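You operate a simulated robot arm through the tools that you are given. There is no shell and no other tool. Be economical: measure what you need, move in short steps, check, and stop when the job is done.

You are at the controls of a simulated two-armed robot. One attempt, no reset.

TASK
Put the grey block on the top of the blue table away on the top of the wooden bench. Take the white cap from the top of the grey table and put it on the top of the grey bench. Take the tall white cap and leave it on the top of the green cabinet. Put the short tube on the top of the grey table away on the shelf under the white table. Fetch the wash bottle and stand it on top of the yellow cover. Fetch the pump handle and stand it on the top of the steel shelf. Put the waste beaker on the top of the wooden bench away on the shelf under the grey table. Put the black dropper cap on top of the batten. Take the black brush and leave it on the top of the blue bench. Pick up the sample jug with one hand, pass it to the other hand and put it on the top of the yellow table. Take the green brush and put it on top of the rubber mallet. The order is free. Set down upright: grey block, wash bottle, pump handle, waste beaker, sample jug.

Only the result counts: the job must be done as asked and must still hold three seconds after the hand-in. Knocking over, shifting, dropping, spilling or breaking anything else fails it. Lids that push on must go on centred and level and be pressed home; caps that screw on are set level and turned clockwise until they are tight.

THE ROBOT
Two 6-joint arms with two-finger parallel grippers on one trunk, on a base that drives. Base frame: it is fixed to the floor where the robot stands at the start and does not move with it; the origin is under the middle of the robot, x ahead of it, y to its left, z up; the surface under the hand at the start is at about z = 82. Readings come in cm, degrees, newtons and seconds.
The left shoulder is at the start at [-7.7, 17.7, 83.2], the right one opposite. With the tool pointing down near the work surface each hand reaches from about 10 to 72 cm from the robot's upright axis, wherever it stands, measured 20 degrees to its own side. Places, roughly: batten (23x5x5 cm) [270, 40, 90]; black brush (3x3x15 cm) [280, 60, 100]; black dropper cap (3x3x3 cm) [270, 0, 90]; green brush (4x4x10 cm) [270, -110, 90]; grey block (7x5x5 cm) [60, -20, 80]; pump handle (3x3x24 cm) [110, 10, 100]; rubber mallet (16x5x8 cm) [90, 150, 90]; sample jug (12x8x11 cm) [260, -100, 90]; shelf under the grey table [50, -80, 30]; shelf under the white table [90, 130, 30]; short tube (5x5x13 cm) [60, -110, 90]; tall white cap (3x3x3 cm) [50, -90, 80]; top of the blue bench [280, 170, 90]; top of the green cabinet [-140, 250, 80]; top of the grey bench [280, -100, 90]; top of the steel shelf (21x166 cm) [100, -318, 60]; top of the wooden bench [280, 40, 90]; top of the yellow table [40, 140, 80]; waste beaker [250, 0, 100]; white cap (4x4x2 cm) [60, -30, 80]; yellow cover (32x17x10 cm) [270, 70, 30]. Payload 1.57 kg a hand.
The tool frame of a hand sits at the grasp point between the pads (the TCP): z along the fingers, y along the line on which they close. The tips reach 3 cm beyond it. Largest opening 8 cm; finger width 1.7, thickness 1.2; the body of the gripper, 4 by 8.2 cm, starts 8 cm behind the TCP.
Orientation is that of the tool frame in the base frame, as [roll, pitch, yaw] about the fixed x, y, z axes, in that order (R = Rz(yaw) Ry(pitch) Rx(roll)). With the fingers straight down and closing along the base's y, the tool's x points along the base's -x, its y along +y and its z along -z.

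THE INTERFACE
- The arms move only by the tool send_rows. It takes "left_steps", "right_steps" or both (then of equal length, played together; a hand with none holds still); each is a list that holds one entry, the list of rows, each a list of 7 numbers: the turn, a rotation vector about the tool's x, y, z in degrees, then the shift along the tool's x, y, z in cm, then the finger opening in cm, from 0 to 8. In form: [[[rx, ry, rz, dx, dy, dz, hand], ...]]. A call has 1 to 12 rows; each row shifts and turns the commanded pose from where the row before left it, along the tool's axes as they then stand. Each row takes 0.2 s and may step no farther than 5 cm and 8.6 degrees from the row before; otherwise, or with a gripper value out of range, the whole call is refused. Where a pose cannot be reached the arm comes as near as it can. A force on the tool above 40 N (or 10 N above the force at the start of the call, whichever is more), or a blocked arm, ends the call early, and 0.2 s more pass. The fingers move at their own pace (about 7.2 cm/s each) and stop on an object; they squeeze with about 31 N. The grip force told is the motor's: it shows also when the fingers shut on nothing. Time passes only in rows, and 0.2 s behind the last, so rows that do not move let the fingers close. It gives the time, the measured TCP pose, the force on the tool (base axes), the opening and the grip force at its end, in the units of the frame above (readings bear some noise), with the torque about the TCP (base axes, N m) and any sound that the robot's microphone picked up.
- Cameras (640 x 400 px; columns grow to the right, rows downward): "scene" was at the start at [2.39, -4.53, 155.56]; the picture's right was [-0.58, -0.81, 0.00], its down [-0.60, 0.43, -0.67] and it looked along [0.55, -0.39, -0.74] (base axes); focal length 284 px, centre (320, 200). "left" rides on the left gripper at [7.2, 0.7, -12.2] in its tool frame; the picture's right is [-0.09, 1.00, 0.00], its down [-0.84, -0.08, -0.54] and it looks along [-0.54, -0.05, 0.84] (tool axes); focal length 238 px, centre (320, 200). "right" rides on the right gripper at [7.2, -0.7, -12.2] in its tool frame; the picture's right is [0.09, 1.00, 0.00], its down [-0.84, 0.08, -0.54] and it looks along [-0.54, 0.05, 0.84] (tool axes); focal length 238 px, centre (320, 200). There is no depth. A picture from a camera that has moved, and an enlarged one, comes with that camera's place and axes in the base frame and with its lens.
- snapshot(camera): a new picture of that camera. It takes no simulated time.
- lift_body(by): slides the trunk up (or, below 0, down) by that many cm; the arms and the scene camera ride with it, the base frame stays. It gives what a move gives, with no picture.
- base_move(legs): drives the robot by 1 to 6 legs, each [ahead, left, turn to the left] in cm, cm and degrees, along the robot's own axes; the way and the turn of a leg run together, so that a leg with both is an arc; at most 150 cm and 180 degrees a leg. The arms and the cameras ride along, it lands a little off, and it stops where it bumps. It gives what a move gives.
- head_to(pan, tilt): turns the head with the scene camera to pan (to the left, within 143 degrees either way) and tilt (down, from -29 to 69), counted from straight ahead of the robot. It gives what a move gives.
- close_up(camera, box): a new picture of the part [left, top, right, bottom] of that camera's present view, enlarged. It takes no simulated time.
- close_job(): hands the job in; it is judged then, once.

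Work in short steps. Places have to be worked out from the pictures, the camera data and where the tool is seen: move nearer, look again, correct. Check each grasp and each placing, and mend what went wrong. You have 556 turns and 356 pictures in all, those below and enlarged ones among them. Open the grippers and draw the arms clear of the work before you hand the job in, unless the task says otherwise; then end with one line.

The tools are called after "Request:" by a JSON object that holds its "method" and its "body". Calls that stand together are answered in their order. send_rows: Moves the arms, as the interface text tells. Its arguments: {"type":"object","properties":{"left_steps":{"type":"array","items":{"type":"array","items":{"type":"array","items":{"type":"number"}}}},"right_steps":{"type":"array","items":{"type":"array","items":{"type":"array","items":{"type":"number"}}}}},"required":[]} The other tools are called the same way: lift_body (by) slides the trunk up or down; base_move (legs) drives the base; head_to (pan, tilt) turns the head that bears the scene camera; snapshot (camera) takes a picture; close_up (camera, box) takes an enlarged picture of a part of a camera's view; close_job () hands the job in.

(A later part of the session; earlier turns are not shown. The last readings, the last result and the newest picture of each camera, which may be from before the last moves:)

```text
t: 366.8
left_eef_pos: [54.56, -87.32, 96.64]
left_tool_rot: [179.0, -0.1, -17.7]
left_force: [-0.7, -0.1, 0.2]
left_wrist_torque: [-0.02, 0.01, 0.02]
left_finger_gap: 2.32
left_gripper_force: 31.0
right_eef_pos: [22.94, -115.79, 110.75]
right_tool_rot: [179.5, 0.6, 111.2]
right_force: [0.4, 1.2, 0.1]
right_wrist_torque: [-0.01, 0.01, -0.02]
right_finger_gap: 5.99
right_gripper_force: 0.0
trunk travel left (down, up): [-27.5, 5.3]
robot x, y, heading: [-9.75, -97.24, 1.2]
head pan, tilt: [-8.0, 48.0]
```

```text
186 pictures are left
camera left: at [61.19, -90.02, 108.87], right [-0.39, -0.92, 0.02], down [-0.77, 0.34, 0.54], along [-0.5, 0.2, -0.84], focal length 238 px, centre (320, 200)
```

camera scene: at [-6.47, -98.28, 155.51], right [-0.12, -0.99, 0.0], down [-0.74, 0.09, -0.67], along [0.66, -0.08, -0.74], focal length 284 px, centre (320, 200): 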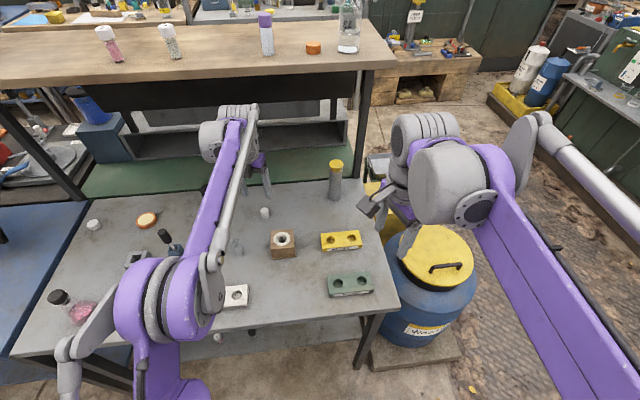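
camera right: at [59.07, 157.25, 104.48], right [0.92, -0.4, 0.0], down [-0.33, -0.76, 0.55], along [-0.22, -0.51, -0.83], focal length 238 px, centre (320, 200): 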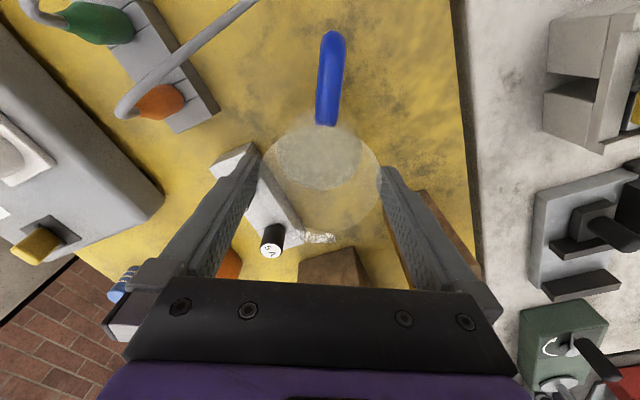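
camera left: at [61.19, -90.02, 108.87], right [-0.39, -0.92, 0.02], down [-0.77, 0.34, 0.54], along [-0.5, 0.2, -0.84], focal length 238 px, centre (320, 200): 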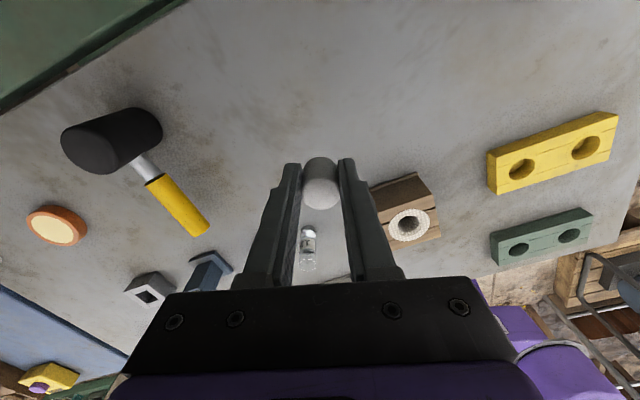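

Tall cap held. Retract the left hand while turning the right hand toward yaw 0.

Request:
{"method": "send_rows", "body": {"left_steps": [[[0, 0, 0, -4, 0, -0.8, 1], [0, 0, 0, -4, 0, -0.8, 1], [0, 0, 0, -4, 0, -0.8, 1], [0, 0, 0, -4, 0, -0.8, 1], [0, 0, 0, -4, 0, -0.8, 1], [0, 0, 0, -4, 0, -0.8, 1], [0, 0, 0, -4, 0, -0.8, 1], [0, 0, 0, -4, 0, -0.8, 1], [0, 0, 0, -4, 0, -0.8, 1], [0, 0, 0, 0, 0, 0, 1], [0, 0, 0, 0, 0, 0, 1], [0, 0, 0, 0, 0, 0, 1]]], "right_steps": [[[0, 0, 8.2, 0, 0, 0, 8], [0, 0, 8.2, 0, 0, 0, 8], [0, 0, 8.2, 0, 0, 0, 8], [0, 0, 8.2, 0, 0, 0, 8], [0, 0, 8.2, 0, 0, 0, 8], [0, 0, 8.2, 0, 0, 0, 8], [0, 0, 8.2, 0, 0, 0, 8], [0, 0, 8.2, 0, 0, 0, 8], [0, 0, 8.2, 0, 0, 0, 8], [0, 0, 8.2, 0, 0, 0, 8], [0, 0, 8.2, 0, 0, 0, 8], [0, 0, 8.2, 0, 0, 0, 8]]]}}

Request:
{"method": "send_rows", "body": {"right_steps": [[[0, 8.2, 0, 0, 0, 0, 8], [0, 8.2, 0, 0, 0, 0, 8], [0, 8.2, 0, 0, 0, 0, 8], [0, 8.2, 0, 0, 0, 0, 8], [0, 8.2, 0, 0, 0, 0, 8], [0, 8.2, 0, 0, 0, 0, 8], [0, 8.2, 0, 0, 0, 0, 8], [0, 8.2, 0, 0, 0, 0, 8], [0, 8.2, 0, 0, 0, 0, 8], [0, 8.1, 0, 0, 0, 0, 8], [0, 8.1, 0, 0, 0, 0, 8]]]}}

Request:
{"method": "snapshot", "body": {"camera": "right"}}

Request:
{"method": "snapshot", "body": {"camera": "scene"}}

```text
t: 369.4
left_eef_pos: [20.41, -76.83, 103.68]
left_tool_rot: [179.1, 0.0, -17.9]
left_force: [0.3, 1.1, 0.1]
left_wrist_torque: [0.01, 0.02, -0.02]
left_finger_gap: 2.32
left_gripper_force: 31.1
right_eef_pos: [22.95, -115.71, 110.69]
right_tool_rot: [179.5, -0.5, 12.7]
right_force: [0.1, 0.1, 0.4]
right_wrist_torque: [0.04, 0.01, -0.04]
right_finger_gap: 7.99
right_gripper_force: 0.0
trunk travel left (down, up): [-27.5, 5.3]
robot x, y, heading: [-10.64, -97.26, 1.0]
head pan, tilt: [-8.0, 48.0]
```

```text
t: 371.8
left_eef_pos: [20.47, -76.71, 103.77]
left_tool_rot: [179.0, -0.1, -17.8]
left_force: [-0.7, 0.5, 0.0]
left_wrist_torque: [-0.07, 0.01, 0.01]
left_finger_gap: 2.34
left_gripper_force: 30.7
right_eef_pos: [22.97, -115.94, 110.63]
right_tool_rot: [38.5, -89.3, 154.2]
right_force: [0.1, -0.1, -0.2]
right_wrist_torque: [-0.02, -0.02, -0.02]
right_finger_gap: 8.03
right_gripper_force: 0.1
trunk travel left (down, up): [-27.5, 5.3]
robot x, y, heading: [-10.32, -97.32, 1.1]
head pan, tilt: [-8.0, 48.0]
```

```text
185 pictures are left
camera right: at [10.81, -117.87, 117.7], right [0.22, -0.97, 0.1], down [-0.5, -0.2, -0.84], along [0.84, 0.13, -0.53], focal length 238 px, centre (320, 200)
```

right: 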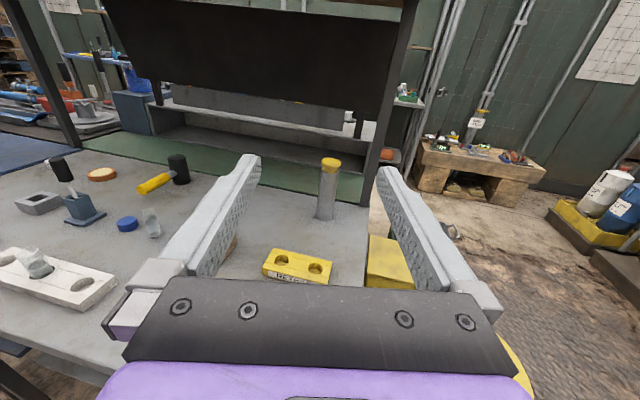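

```text
184 pictures are left
camera scene: at [-6.58, -98.27, 155.51], right [-0.12, -0.99, 0.0], down [-0.74, 0.09, -0.67], along [0.66, -0.08, -0.74], focal length 284 px, centre (320, 200)
```

scene: 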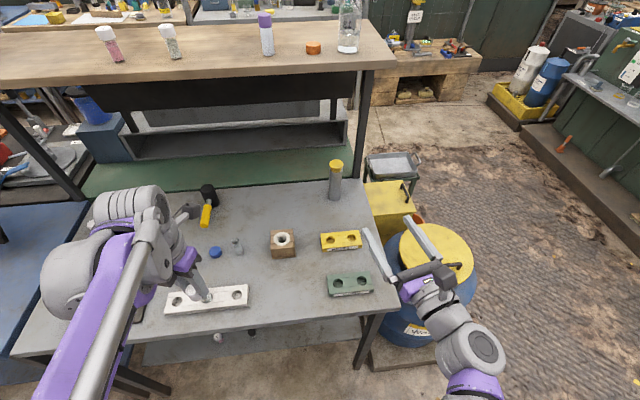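

The right hand is horizontal with the camera on top. Straighten its yaw and lower to z≈92.5.

Request:
{"method": "send_rows", "body": {"right_steps": [[[-6.3, 0, 0, 0, 0, 0, 8], [-6.3, 0, 0, 0, -1.5, 0, 8], [0, 0, 0, -3.6, -1, 2, 8], [0, 0, 0, -3.6, -1, 2, 8], [0, 0, 0, -3.6, 0, 2, 8], [0, 0, 0, -3.6, 0, 2, 8], [0, 0, 0, -3.6, 0, 2, 8]]]}}

Request:
{"method": "snapshot", "body": {"camera": "right"}}

```text
t: 373.4
left_eef_pos: [20.42, -76.79, 103.88]
left_tool_rot: [179.0, -0.1, -17.8]
left_force: [0.3, -1.0, 0.6]
left_wrist_torque: [0.01, -0.02, 0.02]
left_finger_gap: 2.33
left_gripper_force: 30.3
right_eef_pos: [34.73, -115.88, 97.16]
right_tool_rot: [32.4, -89.3, 148.3]
right_force: [-0.3, 0.1, 0.0]
right_wrist_torque: [0.01, 0.02, 0.01]
right_finger_gap: 7.98
right_gripper_force: 0.0
right hand out of reach, approached as far as the arm can: row 2, 3, 4, 6, 7
trunk travel left (down, up): [-27.5, 5.3]
robot x, y, heading: [-10.49, -97.61, 1.1]
head pan, tilt: [-8.0, 48.0]
```

```text
183 pictures are left
camera right: at [22.42, -115.31, 104.16], right [0.01, -1.0, 0.1], down [-0.53, -0.09, -0.84], along [0.85, -0.05, -0.53], focal length 238 px, centre (320, 200)
```

right: 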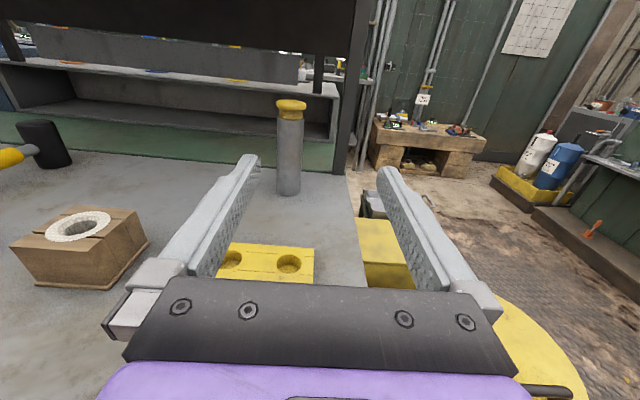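

Tube is ~25 cm ahead and 4 cm to the left (+y). Advance in steps while lowering.

Request:
{"method": "send_rows", "body": {"right_steps": [[[0, 0, 0, 0, -1, 3.5, 8], [0, 0, 0, 0, -1, 3.5, 8], [0, 0, 0, 0, 0, 3, 8]]]}}

Request:
{"method": "snapshot", "body": {"camera": "right"}}

```text
t: 374.2
left_eef_pos: [20.45, -76.64, 103.71]
left_tool_rot: [179.0, -0.3, -17.9]
left_force: [0.9, -0.2, 1.2]
left_wrist_torque: [0.02, 0.04, -0.01]
left_finger_gap: 2.33
left_gripper_force: 31.1
right_eef_pos: [44.83, -115.95, 97.42]
right_tool_rot: [32.1, -89.2, 148.5]
right_force: [0.1, -0.7, -1.1]
right_wrist_torque: [0.02, 0.02, -0.01]
right_finger_gap: 8.01
right_gripper_force: 0.1
right hand out of reach, approached as far as the arm can: row 1, 2
trunk travel left (down, up): [-27.5, 5.3]
robot x, y, heading: [-10.24, -97.15, 1.3]
head pan, tilt: [-8.0, 48.0]
```

```text
182 pictures are left
camera right: at [32.49, -115.47, 104.41], right [0.01, -1.0, 0.1], down [-0.53, -0.09, -0.84], along [0.85, -0.04, -0.53], focal length 238 px, centre (320, 200)
```

right: 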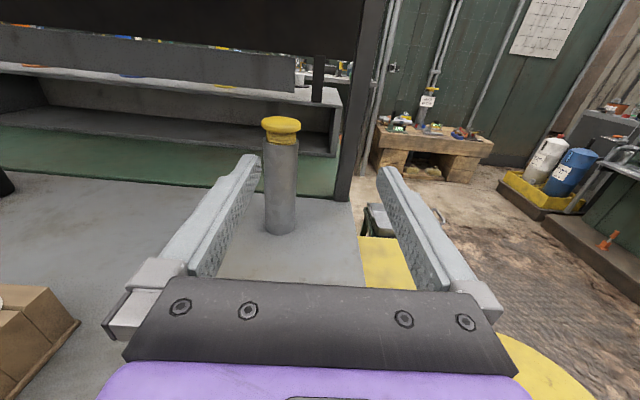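

The arm is limited laterally at this yaw; shift the base left 4.2 cm instead.

Request:
{"method": "base_move", "body": {"legs": [[0, 4.2, -1]]}}

Request:
{"method": "send_rows", "body": {"right_steps": [[[0, 0, 0, -2.5, 0, 0, 8], [0, 0, 0, -2.3, 0, 3, 8]]]}}

Request:
{"method": "snapshot", "body": {"camera": "right"}}

```text
t: 375.2
left_eef_pos: [20.79, -73.09, 103.68]
left_tool_rot: [179.1, -0.1, -18.8]
left_force: [0.1, -0.8, 0.0]
left_wrist_torque: [-0.01, 0.02, -0.01]
left_finger_gap: 2.31
left_gripper_force: 30.6
right_eef_pos: [44.22, -112.81, 97.44]
right_tool_rot: [32.4, -89.2, 147.3]
right_force: [0.3, 1.3, 0.4]
right_wrist_torque: [0.02, 0.0, 0.0]
right_finger_gap: 7.97
right_gripper_force: 0.2
trunk travel left (down, up): [-27.5, 5.3]
robot x, y, heading: [-10.32, -92.68, 0.1]
head pan, tilt: [-8.0, 48.0]
```

```text
t: 375.8
left_eef_pos: [20.88, -73.09, 103.7]
left_tool_rot: [179.0, 0.0, -18.9]
left_force: [-0.5, 0.2, 0.0]
left_wrist_torque: [-0.01, 0.01, 0.0]
left_finger_gap: 2.35
left_gripper_force: 30.9
right_eef_pos: [47.46, -112.78, 92.74]
right_tool_rot: [37.6, -89.5, 142.1]
right_force: [1.1, 0.0, 0.1]
right_wrist_torque: [-0.01, 0.05, -0.03]
right_finger_gap: 7.98
right_gripper_force: 0.1
trunk travel left (down, up): [-27.5, 5.3]
robot x, y, heading: [-10.73, -93.46, 0.1]
head pan, tilt: [-8.0, 48.0]
```

```text
181 pictures are left
camera right: at [35.16, -112.06, 99.71], right [0.0, -1.0, 0.1], down [-0.54, -0.08, -0.84], along [0.84, -0.06, -0.53], focal length 238 px, centre (320, 200)
```

right: 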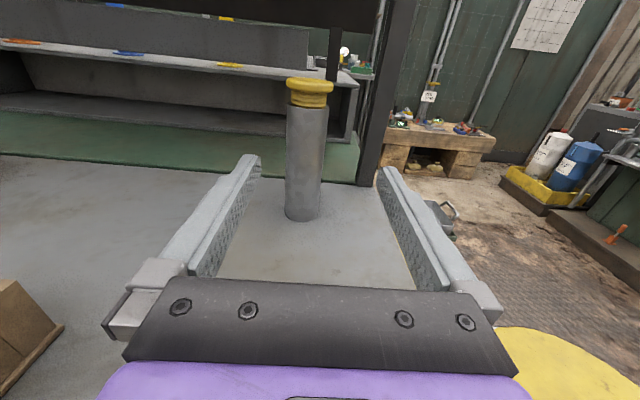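

Tube nearly centred between the fingers. Advance 12.5 cm with a small correction and grip.

Request:
{"method": "send_rows", "body": {"right_steps": [[[0, 0, 0, 0, -0.6, 4, 8], [0, 0, 0, 0, 0, 4, 8], [0, 0, 0, 0, 0, 3, 8], [0, 0, 0, 0, 0, 1.3, 8], [0, 0, 0, 0, 0, 0, 8]]]}}

Request:
{"method": "snapshot", "body": {"camera": "right"}}

```text
t: 377.0
left_eef_pos: [20.66, -73.06, 103.7]
left_tool_rot: [179.0, -0.1, -18.9]
left_force: [-0.6, 0.8, -0.3]
left_wrist_torque: [0.04, 0.01, -0.02]
left_finger_gap: 2.32
left_gripper_force: 31.4
right_eef_pos: [59.41, -112.85, 92.82]
right_tool_rot: [37.4, -89.4, 142.8]
right_force: [0.3, 0.6, -0.7]
right_wrist_torque: [-0.03, -0.01, -0.04]
right_finger_gap: 7.99
right_gripper_force: 0.1
right hand out of reach, approached as far as the arm can: row 3
trunk travel left (down, up): [-27.5, 5.3]
robot x, y, heading: [-10.63, -92.93, -0.0]
head pan, tilt: [-8.0, 48.0]
```

```text
180 pictures are left
camera right: at [47.24, -112.21, 99.91], right [0.0, -1.0, 0.1], down [-0.53, -0.08, -0.84], along [0.84, -0.05, -0.53], focal length 238 px, centre (320, 200)
```

right: 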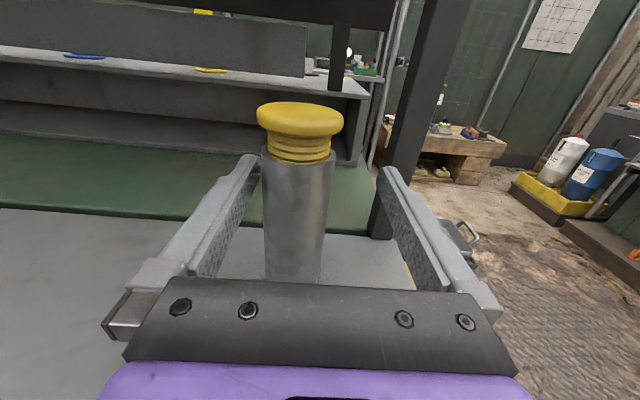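

Tube is 1.3 cm off to the left; nudge the base left 1.3 cm.

Request:
{"method": "base_move", "body": {"legs": [[0, 1.4, 0]]}}

Request:
{"method": "snapshot", "body": {"camera": "right"}}

```text
t: 377.9
left_eef_pos: [20.77, -71.81, 103.85]
left_tool_rot: [179.0, -0.2, -18.8]
left_force: [0.1, 0.8, -1.0]
left_wrist_torque: [0.02, 0.02, 0.0]
left_finger_gap: 2.32
left_gripper_force: 30.6
right_eef_pos: [59.46, -111.66, 92.79]
right_tool_rot: [37.1, -89.5, 143.1]
right_force: [0.3, 0.1, 0.1]
right_wrist_torque: [0.01, 0.0, -0.02]
right_finger_gap: 7.99
right_gripper_force: 0.0
trunk travel left (down, up): [-27.5, 5.3]
robot x, y, heading: [-10.23, -91.61, 0.1]
head pan, tilt: [-8.0, 48.0]
```

```text
179 pictures are left
camera right: at [47.22, -110.92, 99.9], right [0.0, -1.0, 0.1], down [-0.53, -0.08, -0.84], along [0.84, -0.05, -0.53], focal length 238 px, centre (320, 200)
```

right: 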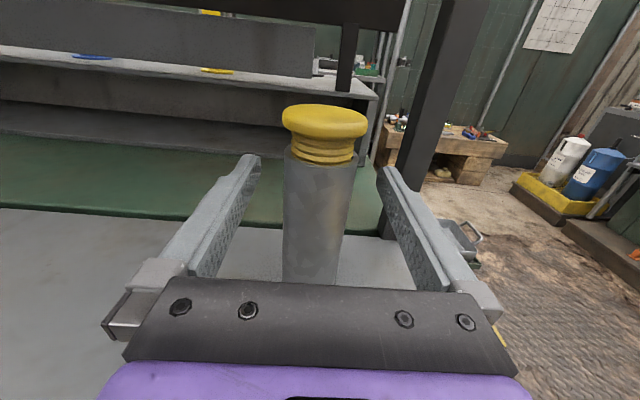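

Centred. Close and lift.

Request:
{"method": "send_rows", "body": {"right_steps": [[[0, 0, 0, 0, 0, 0.5, 6.5], [0, 0, 0, 0, 0, 0, 3], [0, 0, 0, 0, 0, 0, 3], [0, 0, 0, 0, 0, 0, 3], [0, 0, 0, 2, 0, 0, 3], [0, 0, 0, 3, 0, 0, 3], [0, 0, 0, 3, 0, 0, 3], [0, 0, 0, 0, 0, -3, 3], [0, 0, 0, 0, 0, -4, 3], [0, 0, 0, 0, 0, -4, 3]]]}}

Request:
{"method": "snapshot", "body": {"camera": "right"}}

```text
t: 380.1
left_eef_pos: [20.67, -71.77, 103.75]
left_tool_rot: [179.0, -0.1, -18.8]
left_force: [0.9, 0.6, 0.6]
left_wrist_torque: [0.01, 0.02, 0.02]
left_finger_gap: 2.33
left_gripper_force: 31.2
right_eef_pos: [49.02, -111.61, 100.62]
right_tool_rot: [35.5, -89.4, 144.7]
right_force: [0.6, -0.2, -3.0]
right_wrist_torque: [-0.01, 0.0, 0.0]
right_finger_gap: 4.1
right_gripper_force: 30.9
trunk travel left (down, up): [-27.5, 5.3]
robot x, y, heading: [-10.49, -91.69, 0.2]
head pan, tilt: [-8.0, 48.0]
```

```text
178 pictures are left
camera right: at [36.71, -111.04, 107.67], right [0.0, -1.0, 0.1], down [-0.53, -0.08, -0.84], along [0.85, -0.05, -0.53], focal length 238 px, centre (320, 200)
```

right: 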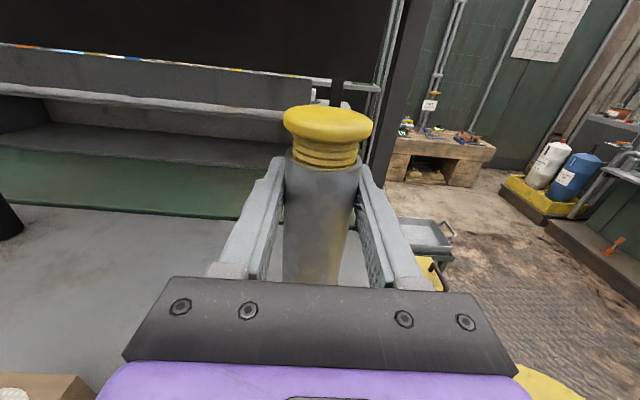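

Both held. Drive: back 27, turn left 90, forward 290 toward the left end of the yard.

Request:
{"method": "base_move", "body": {"legs": [[-27, 0, 0], [0, 0, 90], [150, 0, 0], [150, 0, 0]]}}

Request:
{"method": "head_to", "body": {"pan": 30, "tilt": 30}}

Request:
{"method": "snapshot", "body": {"camera": "scene"}}

```text
t: 399.9
left_eef_pos: [-67.92, 240.78, 103.78]
left_tool_rot: [178.9, -0.2, 72.4]
left_force: [0.6, -0.1, 0.5]
left_wrist_torque: [0.0, -0.01, -0.01]
left_finger_gap: 2.35
left_gripper_force: 30.8
right_eef_pos: [-28.78, 269.91, 100.47]
right_tool_rot: [38.9, -89.4, -127.3]
right_force: [-0.7, -0.2, -3.8]
right_wrist_torque: [0.03, 0.0, -0.01]
right_finger_gap: 4.09
right_gripper_force: 30.5
trunk travel left (down, up): [-27.5, 5.3]
robot x, y, heading: [-47.82, 209.81, 91.3]
head pan, tilt: [-8.0, 48.0]
```

```text
t: 400.9
left_eef_pos: [-67.91, 240.76, 103.81]
left_tool_rot: [179.0, -0.1, 72.4]
left_force: [-0.1, 0.6, 0.5]
left_wrist_torque: [-0.01, -0.02, 0.01]
left_finger_gap: 2.32
left_gripper_force: 31.2
right_eef_pos: [-28.6, 269.95, 100.51]
right_tool_rot: [38.9, -89.4, -127.4]
right_force: [0.5, -0.1, -4.2]
right_wrist_torque: [0.01, 0.0, 0.02]
right_finger_gap: 4.09
right_gripper_force: 30.9
trunk travel left (down, up): [-27.5, 5.3]
robot x, y, heading: [-47.18, 210.05, 91.5]
head pan, tilt: [30.0, 30.0]
```

```text
177 pictures are left
camera scene: at [-51.79, 213.64, 158.19], right [0.85, 0.52, 0.0], down [0.26, -0.43, -0.87], along [-0.45, 0.74, -0.5], focal length 284 px, centre (320, 200)
```

scene: 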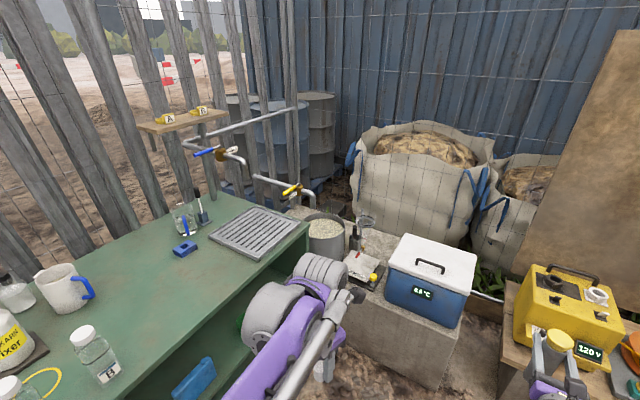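

Green cabinet's top has free room around (-122,250). Turn left 44° and go forward 20 cm.

Request:
{"method": "base_move", "body": {"legs": [[0, 0, 43.5], [20, 0, 0]]}}

Request:
{"method": "head_to", "body": {"pan": 15, "tilt": 40}}

Request:
{"method": "snapshot", "body": {"camera": "scene"}}

```text
t: 404.5
left_eef_pos: [-96.71, 232.8, 103.72]
left_tool_rot: [179.0, 0.0, 114.8]
left_force: [0.2, 0.3, -0.2]
left_wrist_torque: [0.01, -0.02, 0.0]
left_finger_gap: 2.33
left_gripper_force: 31.1
right_eef_pos: [-87.21, 280.78, 100.46]
right_tool_rot: [39.7, -89.4, -86.1]
right_force: [-0.5, 0.4, -3.9]
right_wrist_torque: [0.03, 0.01, -0.02]
right_finger_gap: 4.1
right_gripper_force: 31.1
trunk travel left (down, up): [-27.5, 5.3]
robot x, y, heading: [-60.56, 224.46, 134.0]
head pan, tilt: [30.0, 30.0]
```

```text
t: 405.2
left_eef_pos: [-96.63, 232.85, 103.84]
left_tool_rot: [179.0, -0.1, 114.7]
left_force: [-0.3, 0.1, 0.3]
left_wrist_torque: [0.0, 0.01, 0.0]
left_finger_gap: 2.32
left_gripper_force: 31.2
right_eef_pos: [-87.27, 280.71, 100.54]
right_tool_rot: [38.7, -89.4, -85.0]
right_force: [0.5, -0.8, -2.9]
right_wrist_torque: [0.0, -0.02, 0.01]
right_finger_gap: 4.1
right_gripper_force: 30.5
trunk travel left (down, up): [-27.5, 5.3]
robot x, y, heading: [-60.49, 223.75, 133.5]
head pan, tilt: [15.0, 40.0]
```

```text
176 pictures are left
camera scene: at [-65.02, 225.49, 156.66], right [0.52, 0.85, 0.0], down [0.55, -0.33, -0.77], along [-0.66, 0.4, -0.64], focal length 284 px, centre (320, 200)
```

scene: 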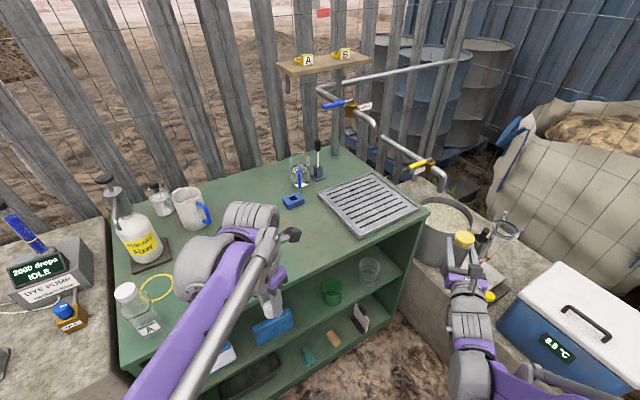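

Free spot near (-122,250), ~7 cm inside the front edge. Move the cap there.

Request:
{"method": "send_rows", "body": {"left_steps": [[[0, 0, 0, 3.3, -2, 0, 1], [0, 0, 0, 3.3, -2, 0, 1], [0, 0, 0, 3.3, -2, 0, 1], [0, 0, 0, 3.3, -2, 0, 1], [0, 0, 0, 3.3, -2, 0, 1], [0, 0, 0, 3.3, -2, 1, 1], [0, 0, 0, 3.3, -2, 2, 1], [0, 0, 0, 3.3, -2, 2, 1]]]}}

Request:
{"method": "snapshot", "body": {"camera": "left"}}

Request:
{"method": "snapshot", "body": {"camera": "scene"}}

```text
t: 407.1
left_eef_pos: [-122.64, 250.29, 98.57]
left_tool_rot: [178.9, 0.0, 114.8]
left_force: [0.4, 0.3, -0.3]
left_wrist_torque: [-0.01, -0.01, 0.01]
left_finger_gap: 2.34
left_gripper_force: 31.3
right_eef_pos: [-87.3, 281.0, 100.5]
right_tool_rot: [45.0, -89.5, -91.3]
right_force: [-0.8, 1.6, -3.3]
right_wrist_torque: [0.01, 0.01, 0.02]
right_finger_gap: 4.08
right_gripper_force: 30.6
trunk travel left (down, up): [-27.5, 5.3]
robot x, y, heading: [-60.68, 223.96, 133.6]
head pan, tilt: [15.0, 40.0]
```

```text
175 pictures are left
camera left: at [-125.21, 256.94, 110.83], right [0.94, 0.33, 0.02], down [0.27, -0.8, 0.54], along [0.19, -0.5, -0.84], focal length 238 px, centre (320, 200)
```

left: 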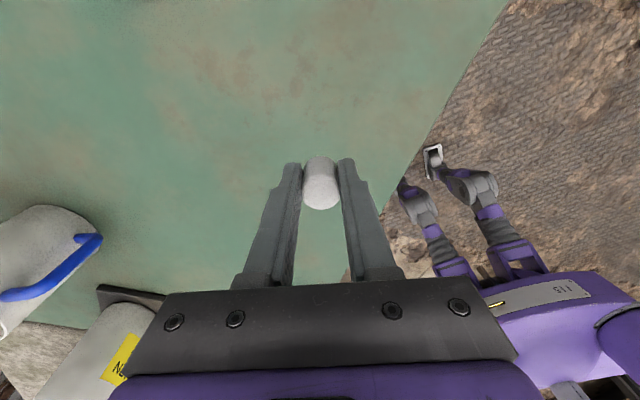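

```text
174 pictures are left
camera scene: at [-65.19, 225.61, 156.65], right [0.52, 0.85, 0.0], down [0.55, -0.33, -0.77], along [-0.65, 0.4, -0.64], focal length 284 px, centre (320, 200)
```

scene: 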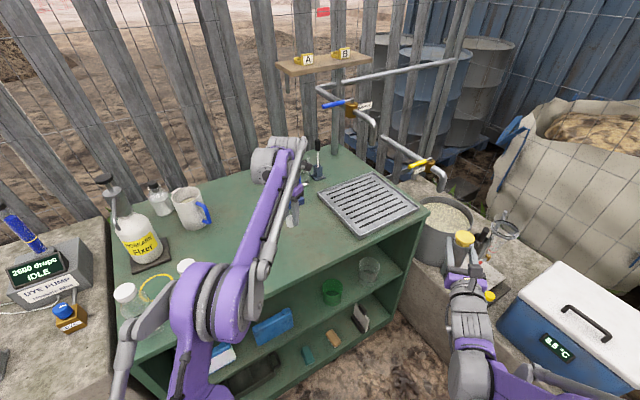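

Clear. Descend toward the cabinet top.

Request:
{"method": "send_rows", "body": {"left_steps": [[[0, 0, 0, 0, 0, 4, 1], [0, 0, 0, 0, 0, 4, 1], [0, 0, 0, 0, 0, 3, 1], [0, 0, 0, 0, 0, 1, 1], [0, 0, 0, 0, 0, 0, 1]]]}}

Request:
{"method": "snapshot", "body": {"camera": "left"}}

```text
t: 407.9
left_eef_pos: [-122.21, 250.05, 88.06]
left_tool_rot: [179.3, -0.3, 114.7]
left_force: [2.4, -0.3, 22.2]
left_wrist_torque: [-0.22, 0.14, -0.01]
left_finger_gap: 2.32
left_gripper_force: 30.9
right_eef_pos: [-87.06, 280.88, 100.67]
right_tool_rot: [33.9, -89.4, -80.1]
right_force: [0.5, -0.4, -3.4]
right_wrist_torque: [0.01, -0.01, -0.02]
right_finger_gap: 4.09
right_gripper_force: 30.5
trunk travel left (down, up): [-27.5, 5.3]
robot x, y, heading: [-60.86, 224.07, 133.8]
head pan, tilt: [15.0, 40.0]
stopped in row 4 (left hand): the force on the tool passed its limit at 58 N (the readings are from after the stop); the commanded pose is now the measured one
```

```text
173 pictures are left
camera left: at [-124.81, 256.69, 100.29], right [0.94, 0.33, 0.01], down [0.27, -0.8, 0.54], along [0.19, -0.5, -0.84], focal length 238 px, centre (320, 200)
```

left: 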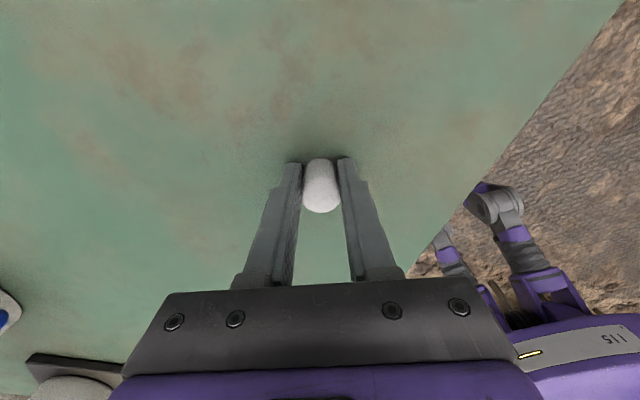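

Contact (cabinet top ≈84.5). Release and lift.

Request:
{"method": "send_rows", "body": {"left_steps": [[[0, 0, 0, 0, 0, -0.1, 2.8], [0, 0, 0, 0, 0, 0, 4.5], [0, 0, 0, 0, 0, 0, 4.5], [0, 0, 0, 0, 0, -3, 4.5], [0, 0, 0, 0, 0, -5, 4.5], [0, 0, 0, 0, 0, -5, 4.5], [0, 0, 0, -4, 2, 0, 4.5], [0, 0, 0, -4, 2, 0, 4.5], [0, 0, 0, -4, 2, 0, 4.5], [0, 0, 0, -4, 2, 0, 4.5], [0, 0, 0, -4, 2, 0, 4.5]]]}}

Request:
{"method": "close_up", "body": {"camera": "scene", "box": [180, 160, 420, 310]}}

```text
t: 410.4
left_eef_pos: [-104.81, 235.79, 100.8]
left_tool_rot: [179.3, -0.3, 114.6]
left_force: [0.5, 0.1, -0.7]
left_wrist_torque: [0.06, 0.03, 0.03]
left_finger_gap: 4.5
left_gripper_force: 0.1
right_eef_pos: [-87.01, 280.85, 100.58]
right_tool_rot: [35.1, -89.3, -81.4]
right_force: [-0.5, -0.1, -3.4]
right_wrist_torque: [-0.02, -0.04, 0.0]
right_finger_gap: 4.08
right_gripper_force: 31.3
trunk travel left (down, up): [-27.5, 5.3]
robot x, y, heading: [-60.06, 223.82, 133.9]
head pan, tilt: [15.0, 40.0]
```

```text
2.67 times, centred on (300, 235) of scene
camera zoom: at [-64.92, 225.41, 156.65], right [0.52, 0.85, 0.0], down [0.55, -0.33, -0.77], along [-0.65, 0.4, -0.64], focal length 758 px, centre (373, 107)
```

zoom: 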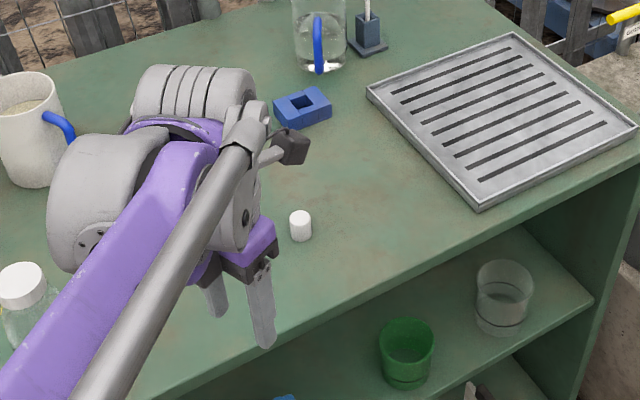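

Tall cap done. Back off and turn right (the clear side) to face -y, then move over to the white table's left end.

Request:
{"method": "base_move", "body": {"legs": [[-22, 0, 0], [0, 0, -112], [0, 0, -112]]}}

Request:
{"method": "base_move", "body": {"legs": [[-35, 0, 0], [0, 145, 0]]}}

Request:
{"method": "head_to", "body": {"pan": 0, "tilt": 45}}

Request:
{"method": "snapshot", "body": {"camera": "scene"}}

```text
t: 421.3
left_eef_pos: [-19.36, 169.95, 100.78]
left_tool_rot: [179.2, -0.3, -105.6]
left_force: [-0.6, 0.0, -0.4]
left_wrist_torque: [0.01, 0.03, 0.01]
left_finger_gap: 4.5
left_gripper_force: 0.0
right_eef_pos: [-61.93, 147.33, 100.59]
right_tool_rot: [39.3, -89.3, 54.0]
right_force: [0.1, -0.9, -3.6]
right_wrist_torque: [0.05, -0.04, 0.02]
right_finger_gap: 4.07
right_gripper_force: 31.2
trunk travel left (down, up): [-27.5, 5.3]
robot x, y, heading: [-45.24, 208.03, -86.8]
head pan, tilt: [15.0, 40.0]
```

```text
t: 436.3
left_eef_pos: [128.33, 218.49, 100.72]
left_tool_rot: [179.3, -0.4, -103.0]
left_force: [-0.2, 0.4, -1.2]
left_wrist_torque: [0.02, 0.02, -0.02]
left_finger_gap: 4.5
left_gripper_force: 0.1
right_eef_pos: [86.82, 193.66, 100.62]
right_tool_rot: [39.8, -89.3, 56.3]
right_force: [-0.2, 0.3, -3.7]
right_wrist_torque: [0.03, -0.01, -0.02]
right_finger_gap: 4.09
right_gripper_force: 31.2
trunk travel left (down, up): [-27.5, 5.3]
robot x, y, heading: [100.34, 255.1, -83.9]
head pan, tilt: [15.0, 40.0]
```

```text
t: 437.1
left_eef_pos: [128.27, 218.51, 100.84]
left_tool_rot: [179.2, -0.4, -103.0]
left_force: [1.0, -0.2, 0.2]
left_wrist_torque: [0.03, 0.0, 0.03]
left_finger_gap: 4.49
left_gripper_force: 0.0
right_eef_pos: [86.88, 193.74, 100.53]
right_tool_rot: [39.9, -89.4, 56.2]
right_force: [-0.1, 0.4, -3.7]
right_wrist_torque: [0.02, 0.01, 0.03]
right_finger_gap: 4.09
right_gripper_force: 30.3
trunk travel left (down, up): [-27.5, 5.3]
robot x, y, heading: [100.57, 254.93, -84.1]
head pan, tilt: [0.0, 45.0]
```

```text
171 pictures are left
camera scene: at [101.04, 251.03, 155.93], right [-0.99, -0.11, 0.0], down [-0.07, 0.7, -0.71], along [0.07, -0.7, -0.71], focal length 284 px, centre (320, 200)
```

scene: 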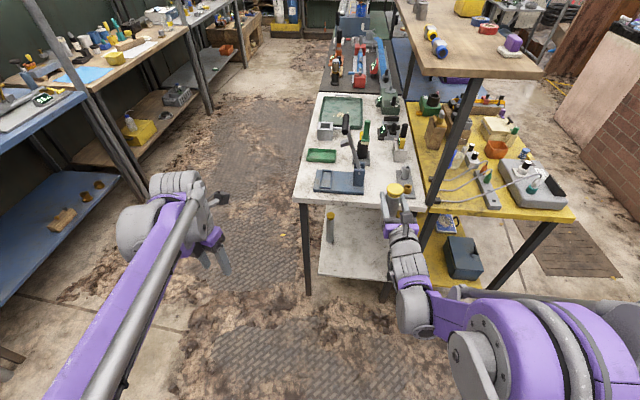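

The shelf under the white table shows free room around (88,162). Straighten the heading, shift left 7 cm, and lower the trunk 27 cm.

Request:
{"method": "base_move", "body": {"legs": [[0, 0, -6], [0, 7, 0]]}}

Request:
{"method": "lift_body", "body": {"by": -27}}

Request:
{"method": "send_rows", "body": {"right_steps": [[[0, 0, 0, -4, 0, 0, 3], [0, 0, 0, -4, 0, 0, 3], [0, 0, 0, -4, 0, 0, 3], [0, 0, 0, -4, 0, 0, 3], [0, 0, 0, -4, 0, 0, 3], [0, 0, 0, -4, 0, 0, 3], [0, 0, 0, -4, 0, 0, 3]]]}}

Request:
{"method": "snapshot", "body": {"camera": "right"}}

Request:
{"method": "snapshot", "body": {"camera": "scene"}}

```text
t: 438.9
left_eef_pos: [131.37, 215.84, 100.77]
left_tool_rot: [179.2, -0.3, -109.0]
left_force: [0.4, 0.0, -0.5]
left_wrist_torque: [0.02, 0.03, 0.02]
left_finger_gap: 4.5
left_gripper_force: 0.1
right_eef_pos: [87.49, 195.51, 100.6]
right_tool_rot: [40.6, -89.4, 49.4]
right_force: [-0.2, -0.8, -2.7]
right_wrist_torque: [-0.01, 0.01, 0.0]
right_finger_gap: 4.08
right_gripper_force: 30.9
trunk travel left (down, up): [-27.5, 5.3]
robot x, y, heading: [107.69, 254.82, -90.0]
head pan, tilt: [0.0, 45.0]
```

```text
t: 441.6
left_eef_pos: [131.29, 215.85, 73.87]
left_tool_rot: [179.2, -0.2, -109.1]
left_force: [0.7, -0.3, 0.2]
left_wrist_torque: [-0.02, -0.02, -0.02]
left_finger_gap: 4.51
left_gripper_force: 0.0
right_eef_pos: [87.49, 195.6, 73.57]
right_tool_rot: [47.1, -89.4, 43.4]
right_force: [0.1, -0.1, -4.0]
right_wrist_torque: [-0.01, 0.04, -0.01]
right_finger_gap: 4.1
right_gripper_force: 31.0
trunk travel left (down, up): [-0.5, 32.3]
robot x, y, heading: [107.54, 254.87, -89.9]
head pan, tilt: [0.0, 45.0]
```

```text
t: 443.2
left_eef_pos: [131.28, 215.75, 73.77]
left_tool_rot: [179.2, -0.2, -109.0]
left_force: [-0.2, 0.4, -0.4]
left_wrist_torque: [0.0, 0.04, 0.02]
left_finger_gap: 4.51
left_gripper_force: 0.0
right_eef_pos: [87.04, 195.57, 45.27]
right_tool_rot: [49.4, -89.5, 41.0]
right_force: [0.3, -0.4, -2.7]
right_wrist_torque: [0.03, 0.01, -0.03]
right_finger_gap: 4.1
right_gripper_force: 31.2
trunk travel left (down, up): [-0.5, 32.3]
robot x, y, heading: [108.0, 255.04, -90.2]
head pan, tilt: [0.0, 45.0]
```

```text
170 pictures are left
camera right: at [87.62, 207.67, 52.32], right [-1.0, -0.01, 0.1], down [-0.09, 0.54, -0.84], along [-0.05, -0.84, -0.53], focal length 238 px, centre (320, 200)
```

right: 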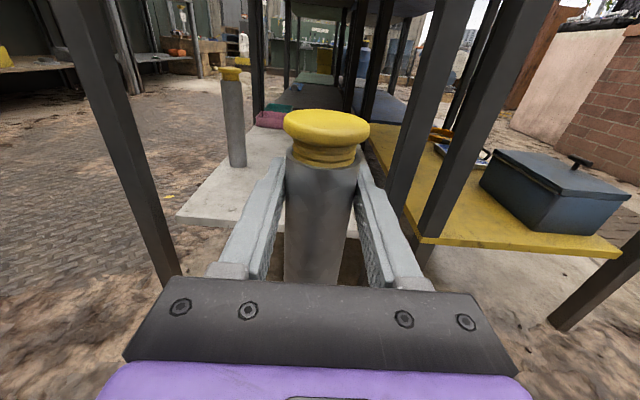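

```text
169 pictures are left
camera scene: at [107.66, 245.97, 128.46], right [-1.0, 0.0, 0.0], down [0.0, 0.71, -0.71], along [0.0, -0.71, -0.71], focal length 284 px, centre (320, 200)
```

scene: 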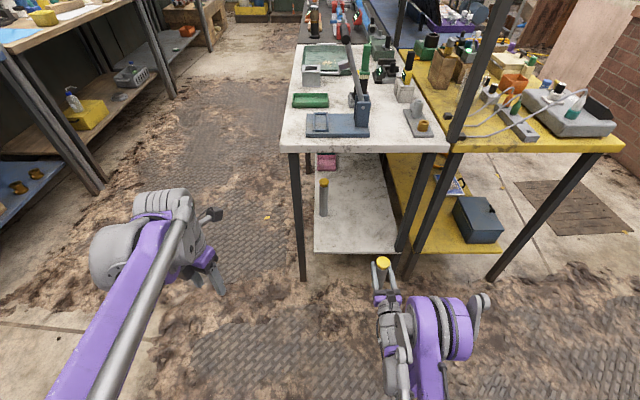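

Path is clear. Base left 3 cm, forward 33 cm.

Request:
{"method": "base_move", "body": {"legs": [[0, 3, 0], [33, 0, 0]]}}

Request:
{"method": "snapshot", "body": {"camera": "right"}}

Request:
{"method": "snapshot", "body": {"camera": "scene"}}

```text
t: 446.0
left_eef_pos: [134.45, 183.16, 73.92]
left_tool_rot: [179.2, -0.3, -108.9]
left_force: [-0.6, 0.2, 0.5]
left_wrist_torque: [0.02, 0.02, 0.01]
left_finger_gap: 4.49
left_gripper_force: 0.0
right_eef_pos: [90.2, 162.69, 45.34]
right_tool_rot: [50.1, -89.5, 40.5]
right_force: [-0.3, -0.3, -3.8]
right_wrist_torque: [-0.03, 0.05, -0.01]
right_finger_gap: 4.06
right_gripper_force: 31.0
trunk travel left (down, up): [-0.5, 32.3]
robot x, y, heading: [110.57, 222.4, -90.2]
head pan, tilt: [0.0, 45.0]
```

```text
168 pictures are left
camera right: at [90.8, 175.0, 52.37], right [-1.0, -0.01, 0.1], down [-0.09, 0.54, -0.84], along [-0.05, -0.84, -0.53], focal length 238 px, centre (320, 200)
```

right: 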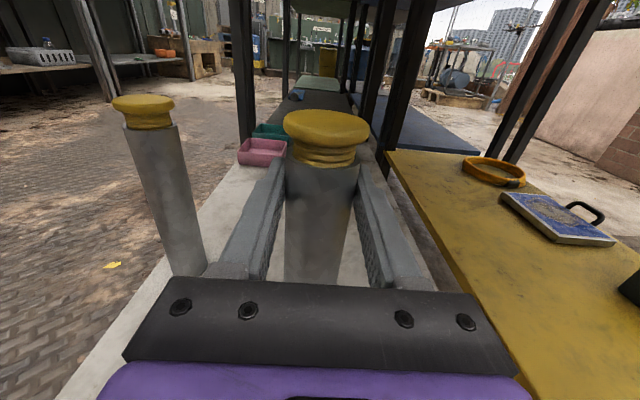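

```text
167 pictures are left
camera scene: at [110.83, 213.3, 128.46], right [-1.0, 0.0, 0.0], down [0.0, 0.71, -0.71], along [0.0, -0.71, -0.71], focal length 284 px, centre (320, 200)
```

scene: 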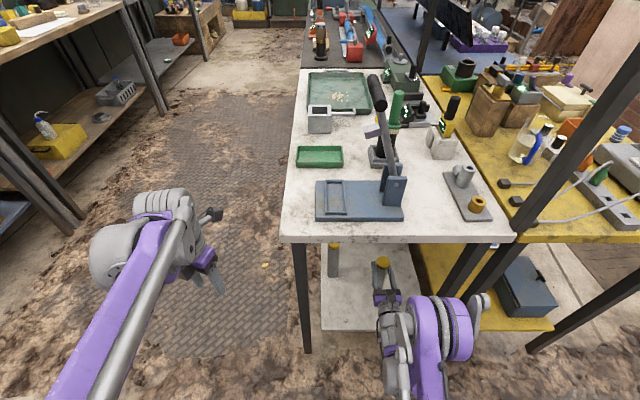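

Over the shelf with room all around. Lower to contact.

Request:
{"method": "send_rows", "body": {"right_steps": [[[0, 0, 0, -2.5, 0, 0, 3], [0, 0, 0, -2, 0, 0, 3], [0, 0, 0, -1, 0, 0, 3], [0, 0, 0, -0.6, 0, 0, 3], [0, 0, 0, 0, 0, 0, 3]]]}}

Request:
{"method": "snapshot", "body": {"camera": "right"}}

```text
t: 447.2
left_eef_pos: [134.4, 182.98, 73.75]
left_tool_rot: [179.2, -0.1, -109.0]
left_force: [-0.5, 0.3, -0.9]
left_wrist_torque: [-0.02, 0.02, 0.01]
left_finger_gap: 4.5
left_gripper_force: 0.0
right_eef_pos: [90.07, 162.49, 39.25]
right_tool_rot: [49.7, -89.5, 41.0]
right_force: [0.3, -0.1, -3.5]
right_wrist_torque: [0.03, 0.01, -0.01]
right_finger_gap: 4.06
right_gripper_force: 30.8
trunk travel left (down, up): [-0.5, 32.3]
robot x, y, heading: [110.82, 222.16, -90.1]
head pan, tilt: [0.0, 45.0]
```

```text
166 pictures are left
camera right: at [90.63, 174.75, 46.35], right [-1.0, -0.01, 0.1], down [-0.09, 0.54, -0.84], along [-0.05, -0.84, -0.53], focal length 238 px, centre (320, 200)
```

right: 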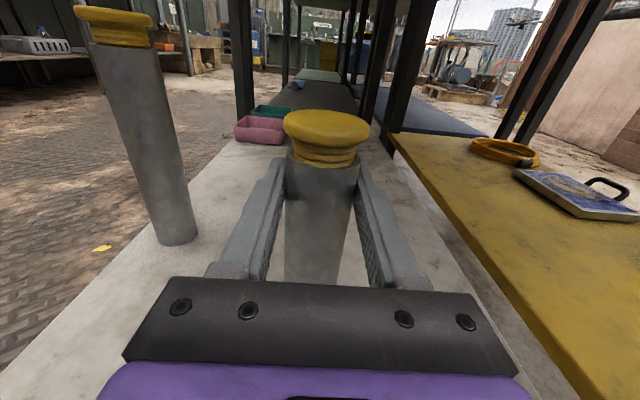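

Request:
{"method": "send_rows", "body": {"right_steps": [[[0, 0, 0, -0.5, 0, 0, 3], [0, 0, 0, -0.5, 0, 0, 3], [0, 0, 0, -0.4, 0, 0, 3], [0, 0, 0, -0.4, 0, 0, 3], [0, 0, 0, -0.4, 0, 0, 3], [0, 0, 0, -0.4, 0, 0, 3]]]}}

```text
t: 448.6
left_eef_pos: [134.44, 183.16, 73.87]
left_tool_rot: [179.1, -0.3, -109.0]
left_force: [-0.1, 0.2, 0.0]
left_wrist_torque: [-0.01, 0.02, -0.03]
left_finger_gap: 4.49
left_gripper_force: 0.0
right_eef_pos: [90.08, 162.48, 36.88]
right_tool_rot: [31.2, -89.3, 59.4]
right_force: [-2.0, -0.3, 13.7]
right_wrist_torque: [-0.04, -0.11, -0.01]
right_finger_gap: 4.08
right_gripper_force: 31.1
trunk travel left (down, up): [-0.5, 32.3]
robot x, y, heading: [110.64, 222.08, -89.9]
head pan, tilt: [0.0, 45.0]
```

Contact (shelf ≈26). Release and withdraw.

Request:
{"method": "send_rows", "body": {"right_steps": [[[0, 0, 0, 0.1, 0, 0, 4.5], [0, 0, 0, 0, 0, 0, 6], [0, 0, 0, 0, 0, 0, 7.5], [0, 0, 0, 0, 0, -2, 7.5], [0, 0, 0, 0, 0, -3, 7.5]]]}}

Request:
{"method": "base_move", "body": {"legs": [[-33, 0, 0]]}}

Request:
{"method": "lift_body", "body": {"by": 27}}

Request:
{"method": "snapshot", "body": {"camera": "right"}}

```text
t: 449.8
left_eef_pos: [134.55, 183.14, 73.82]
left_tool_rot: [179.2, -0.3, -109.0]
left_force: [-0.4, 0.4, 0.5]
left_wrist_torque: [-0.01, 0.01, -0.04]
left_finger_gap: 4.49
left_gripper_force: 0.0
right_eef_pos: [89.9, 162.58, 36.27]
right_tool_rot: [46.1, -89.5, 44.5]
right_force: [-0.1, -0.4, 0.9]
right_wrist_torque: [-0.01, 0.03, -0.01]
right_finger_gap: 7.49
right_gripper_force: 0.1
right hand out of reach, approached as far as the arm can: row 4, 5
trunk travel left (down, up): [-0.5, 32.3]
robot x, y, heading: [110.92, 222.37, -90.0]
head pan, tilt: [0.0, 45.0]
```

```text
t: 451.9
left_eef_pos: [134.45, 215.27, 73.82]
left_tool_rot: [179.3, -0.2, -109.3]
left_force: [0.5, 0.3, -0.6]
left_wrist_torque: [0.04, 0.02, 0.0]
left_finger_gap: 4.48
left_gripper_force: 0.0
right_eef_pos: [89.88, 194.91, 36.36]
right_tool_rot: [46.3, -89.5, 44.1]
right_force: [0.6, -0.8, -0.5]
right_wrist_torque: [0.01, 0.02, -0.01]
right_finger_gap: 7.51
right_gripper_force: 0.1
trunk travel left (down, up): [-0.5, 32.3]
robot x, y, heading: [110.51, 254.84, -90.2]
head pan, tilt: [0.0, 45.0]
```

```text
t: 454.7
left_eef_pos: [134.41, 215.43, 100.95]
left_tool_rot: [179.2, -0.3, -109.2]
left_force: [-0.1, 0.6, 0.5]
left_wrist_torque: [-0.01, 0.0, -0.03]
left_finger_gap: 4.48
left_gripper_force: 0.0
right_eef_pos: [89.78, 191.25, 66.26]
right_tool_rot: [7.6, -86.9, 82.9]
right_force: [0.8, 0.1, 0.0]
right_wrist_torque: [-0.01, 0.01, -0.03]
right_finger_gap: 7.48
right_gripper_force: 0.1
trunk travel left (down, up): [-27.5, 5.3]
robot x, y, heading: [110.94, 254.85, -90.2]
head pan, tilt: [0.0, 45.0]
```

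```text
165 pictures are left
camera right: at [90.42, 203.78, 72.89], right [-1.0, 0.0, 0.1], down [-0.09, 0.5, -0.86], along [-0.05, -0.87, -0.49], focal length 238 px, centre (320, 200)
```

right: 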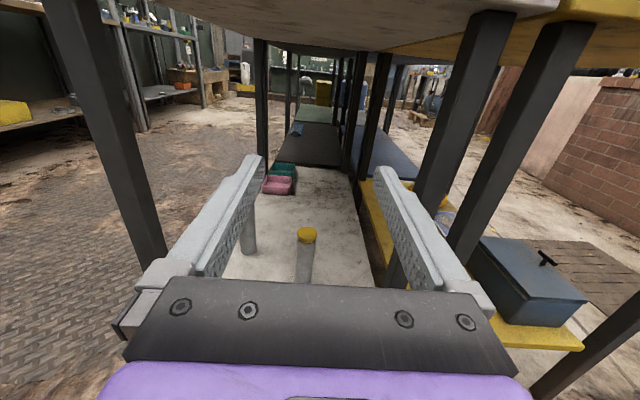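

The tube stands on the shelf. Raise the right hand, then go round into the aisle facing the dark table with the pump handle.

Request:
{"method": "send_rows", "body": {"right_steps": [[[0, 0, 0, 4.2, 0, 0, 7], [0, 0, 0, 4.2, 0, 0, 7], [0, 0, 0, 4.2, 0, 0, 7], [0, 0, 0, 4.2, 0, 0, 7], [0, 0, 0, 4.2, 0, 0, 7], [0, 0, 0, 4.2, 0, 0, 7], [0, 0, 0, 4.2, 0, 0, 7], [0, 0, 0, 4.2, 0, 0, 7]]]}}

Request:
{"method": "base_move", "body": {"legs": [[0, 65, 0], [0, 0, -90], [0, 120, 0], [0, 122, 0]]}}

Request:
{"method": "head_to", "body": {"pan": 0, "tilt": 35}}

Request:
{"method": "snapshot", "body": {"camera": "scene"}}

```text
t: 456.5
left_eef_pos: [134.44, 215.35, 100.82]
left_tool_rot: [179.2, -0.3, -109.2]
left_force: [0.4, 0.0, 0.7]
left_wrist_torque: [-0.03, 0.03, 0.03]
left_finger_gap: 4.49
left_gripper_force: 0.0
right_eef_pos: [89.99, 193.07, 99.98]
right_tool_rot: [7.4, -86.9, 82.9]
right_force: [0.3, 0.3, 0.0]
right_wrist_torque: [-0.02, -0.03, 0.0]
right_finger_gap: 7.0
right_gripper_force: 0.0
trunk travel left (down, up): [-27.5, 5.3]
robot x, y, heading: [110.63, 254.92, -90.1]
head pan, tilt: [0.0, 45.0]
```

```text
t: 487.8
left_eef_pos: [123.34, -11.3, 100.78]
left_tool_rot: [179.3, -0.1, 157.5]
left_force: [0.0, -0.2, 0.6]
left_wrist_torque: [-0.03, 0.01, -0.01]
left_finger_gap: 4.5
left_gripper_force: 0.0
right_eef_pos: [103.69, 35.02, 99.86]
right_tool_rot: [6.5, -87.1, -9.8]
right_force: [0.4, 14.5, 1.7]
right_wrist_torque: [0.11, -0.15, 1.06]
right_finger_gap: 5.71
right_gripper_force: 0.0
trunk travel left (down, up): [-27.5, 5.3]
robot x, y, heading: [163.98, 9.7, 176.6]
head pan, tilt: [0.0, 45.0]
stopped in leg 4: the robot was blocked; the commanded pose is now the measured one
```

```text
t: 488.5
left_eef_pos: [123.27, -11.25, 100.93]
left_tool_rot: [179.3, -0.2, 157.4]
left_force: [-0.4, 0.1, -0.3]
left_wrist_torque: [0.05, 0.04, 0.01]
left_finger_gap: 4.51
left_gripper_force: 0.0
right_eef_pos: [103.69, 34.89, 99.93]
right_tool_rot: [5.8, -87.0, -9.1]
right_force: [0.6, 17.5, 1.5]
right_wrist_torque: [0.19, -0.07, 1.26]
right_finger_gap: 5.46
right_gripper_force: 0.0
trunk travel left (down, up): [-27.5, 5.3]
robot x, y, heading: [163.97, 9.48, 176.4]
head pan, tilt: [0.0, 35.0]
```

```text
164 pictures are left
camera scene: at [159.33, 10.51, 157.41], right [0.06, 1.0, 0.0], down [0.57, -0.04, -0.82], along [-0.82, 0.05, -0.57], focal length 284 px, centre (320, 200)
```

scene: 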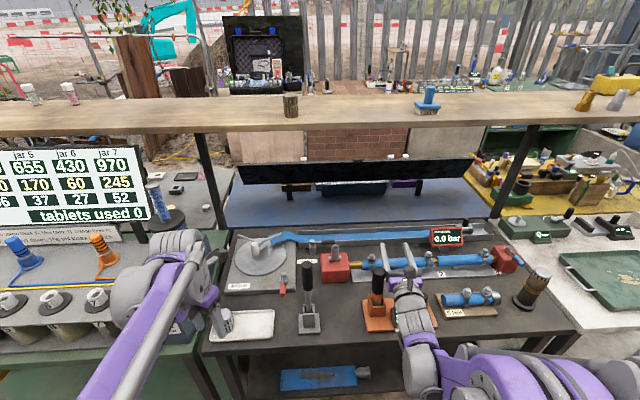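

The right hand bumped against the black handle in the orange tray. I look closely at what it touches.

Request:
{"method": "close_up", "body": {"camera": "scene", "box": [260, 220, 460, 345]}}

Request:
{"method": "snapshot", "body": {"camera": "right"}}

```text
3.20 times, centred on (360, 282) of scene
camera zoom: at [159.33, 10.51, 157.41], right [0.06, 1.0, 0.0], down [0.57, -0.04, -0.82], along [-0.82, 0.05, -0.57], focal length 909 px, centre (192, -64)
```

zoom: 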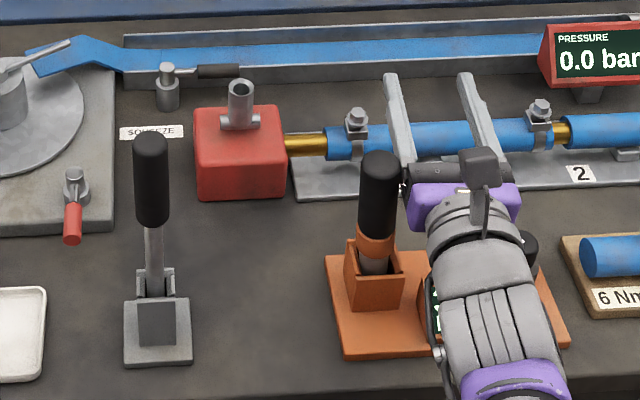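

```text
162 pictures are left
camera right: at [116.19, 33.42, 106.37], right [0.06, 0.99, 0.1], down [0.5, 0.05, -0.86], along [-0.86, 0.1, -0.5], focal length 238 px, centre (320, 200)
```

right: 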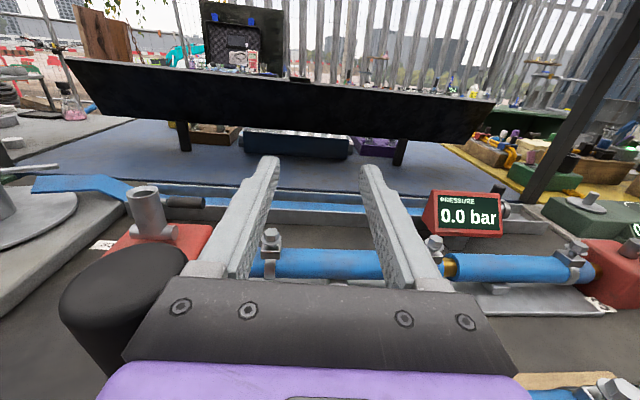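

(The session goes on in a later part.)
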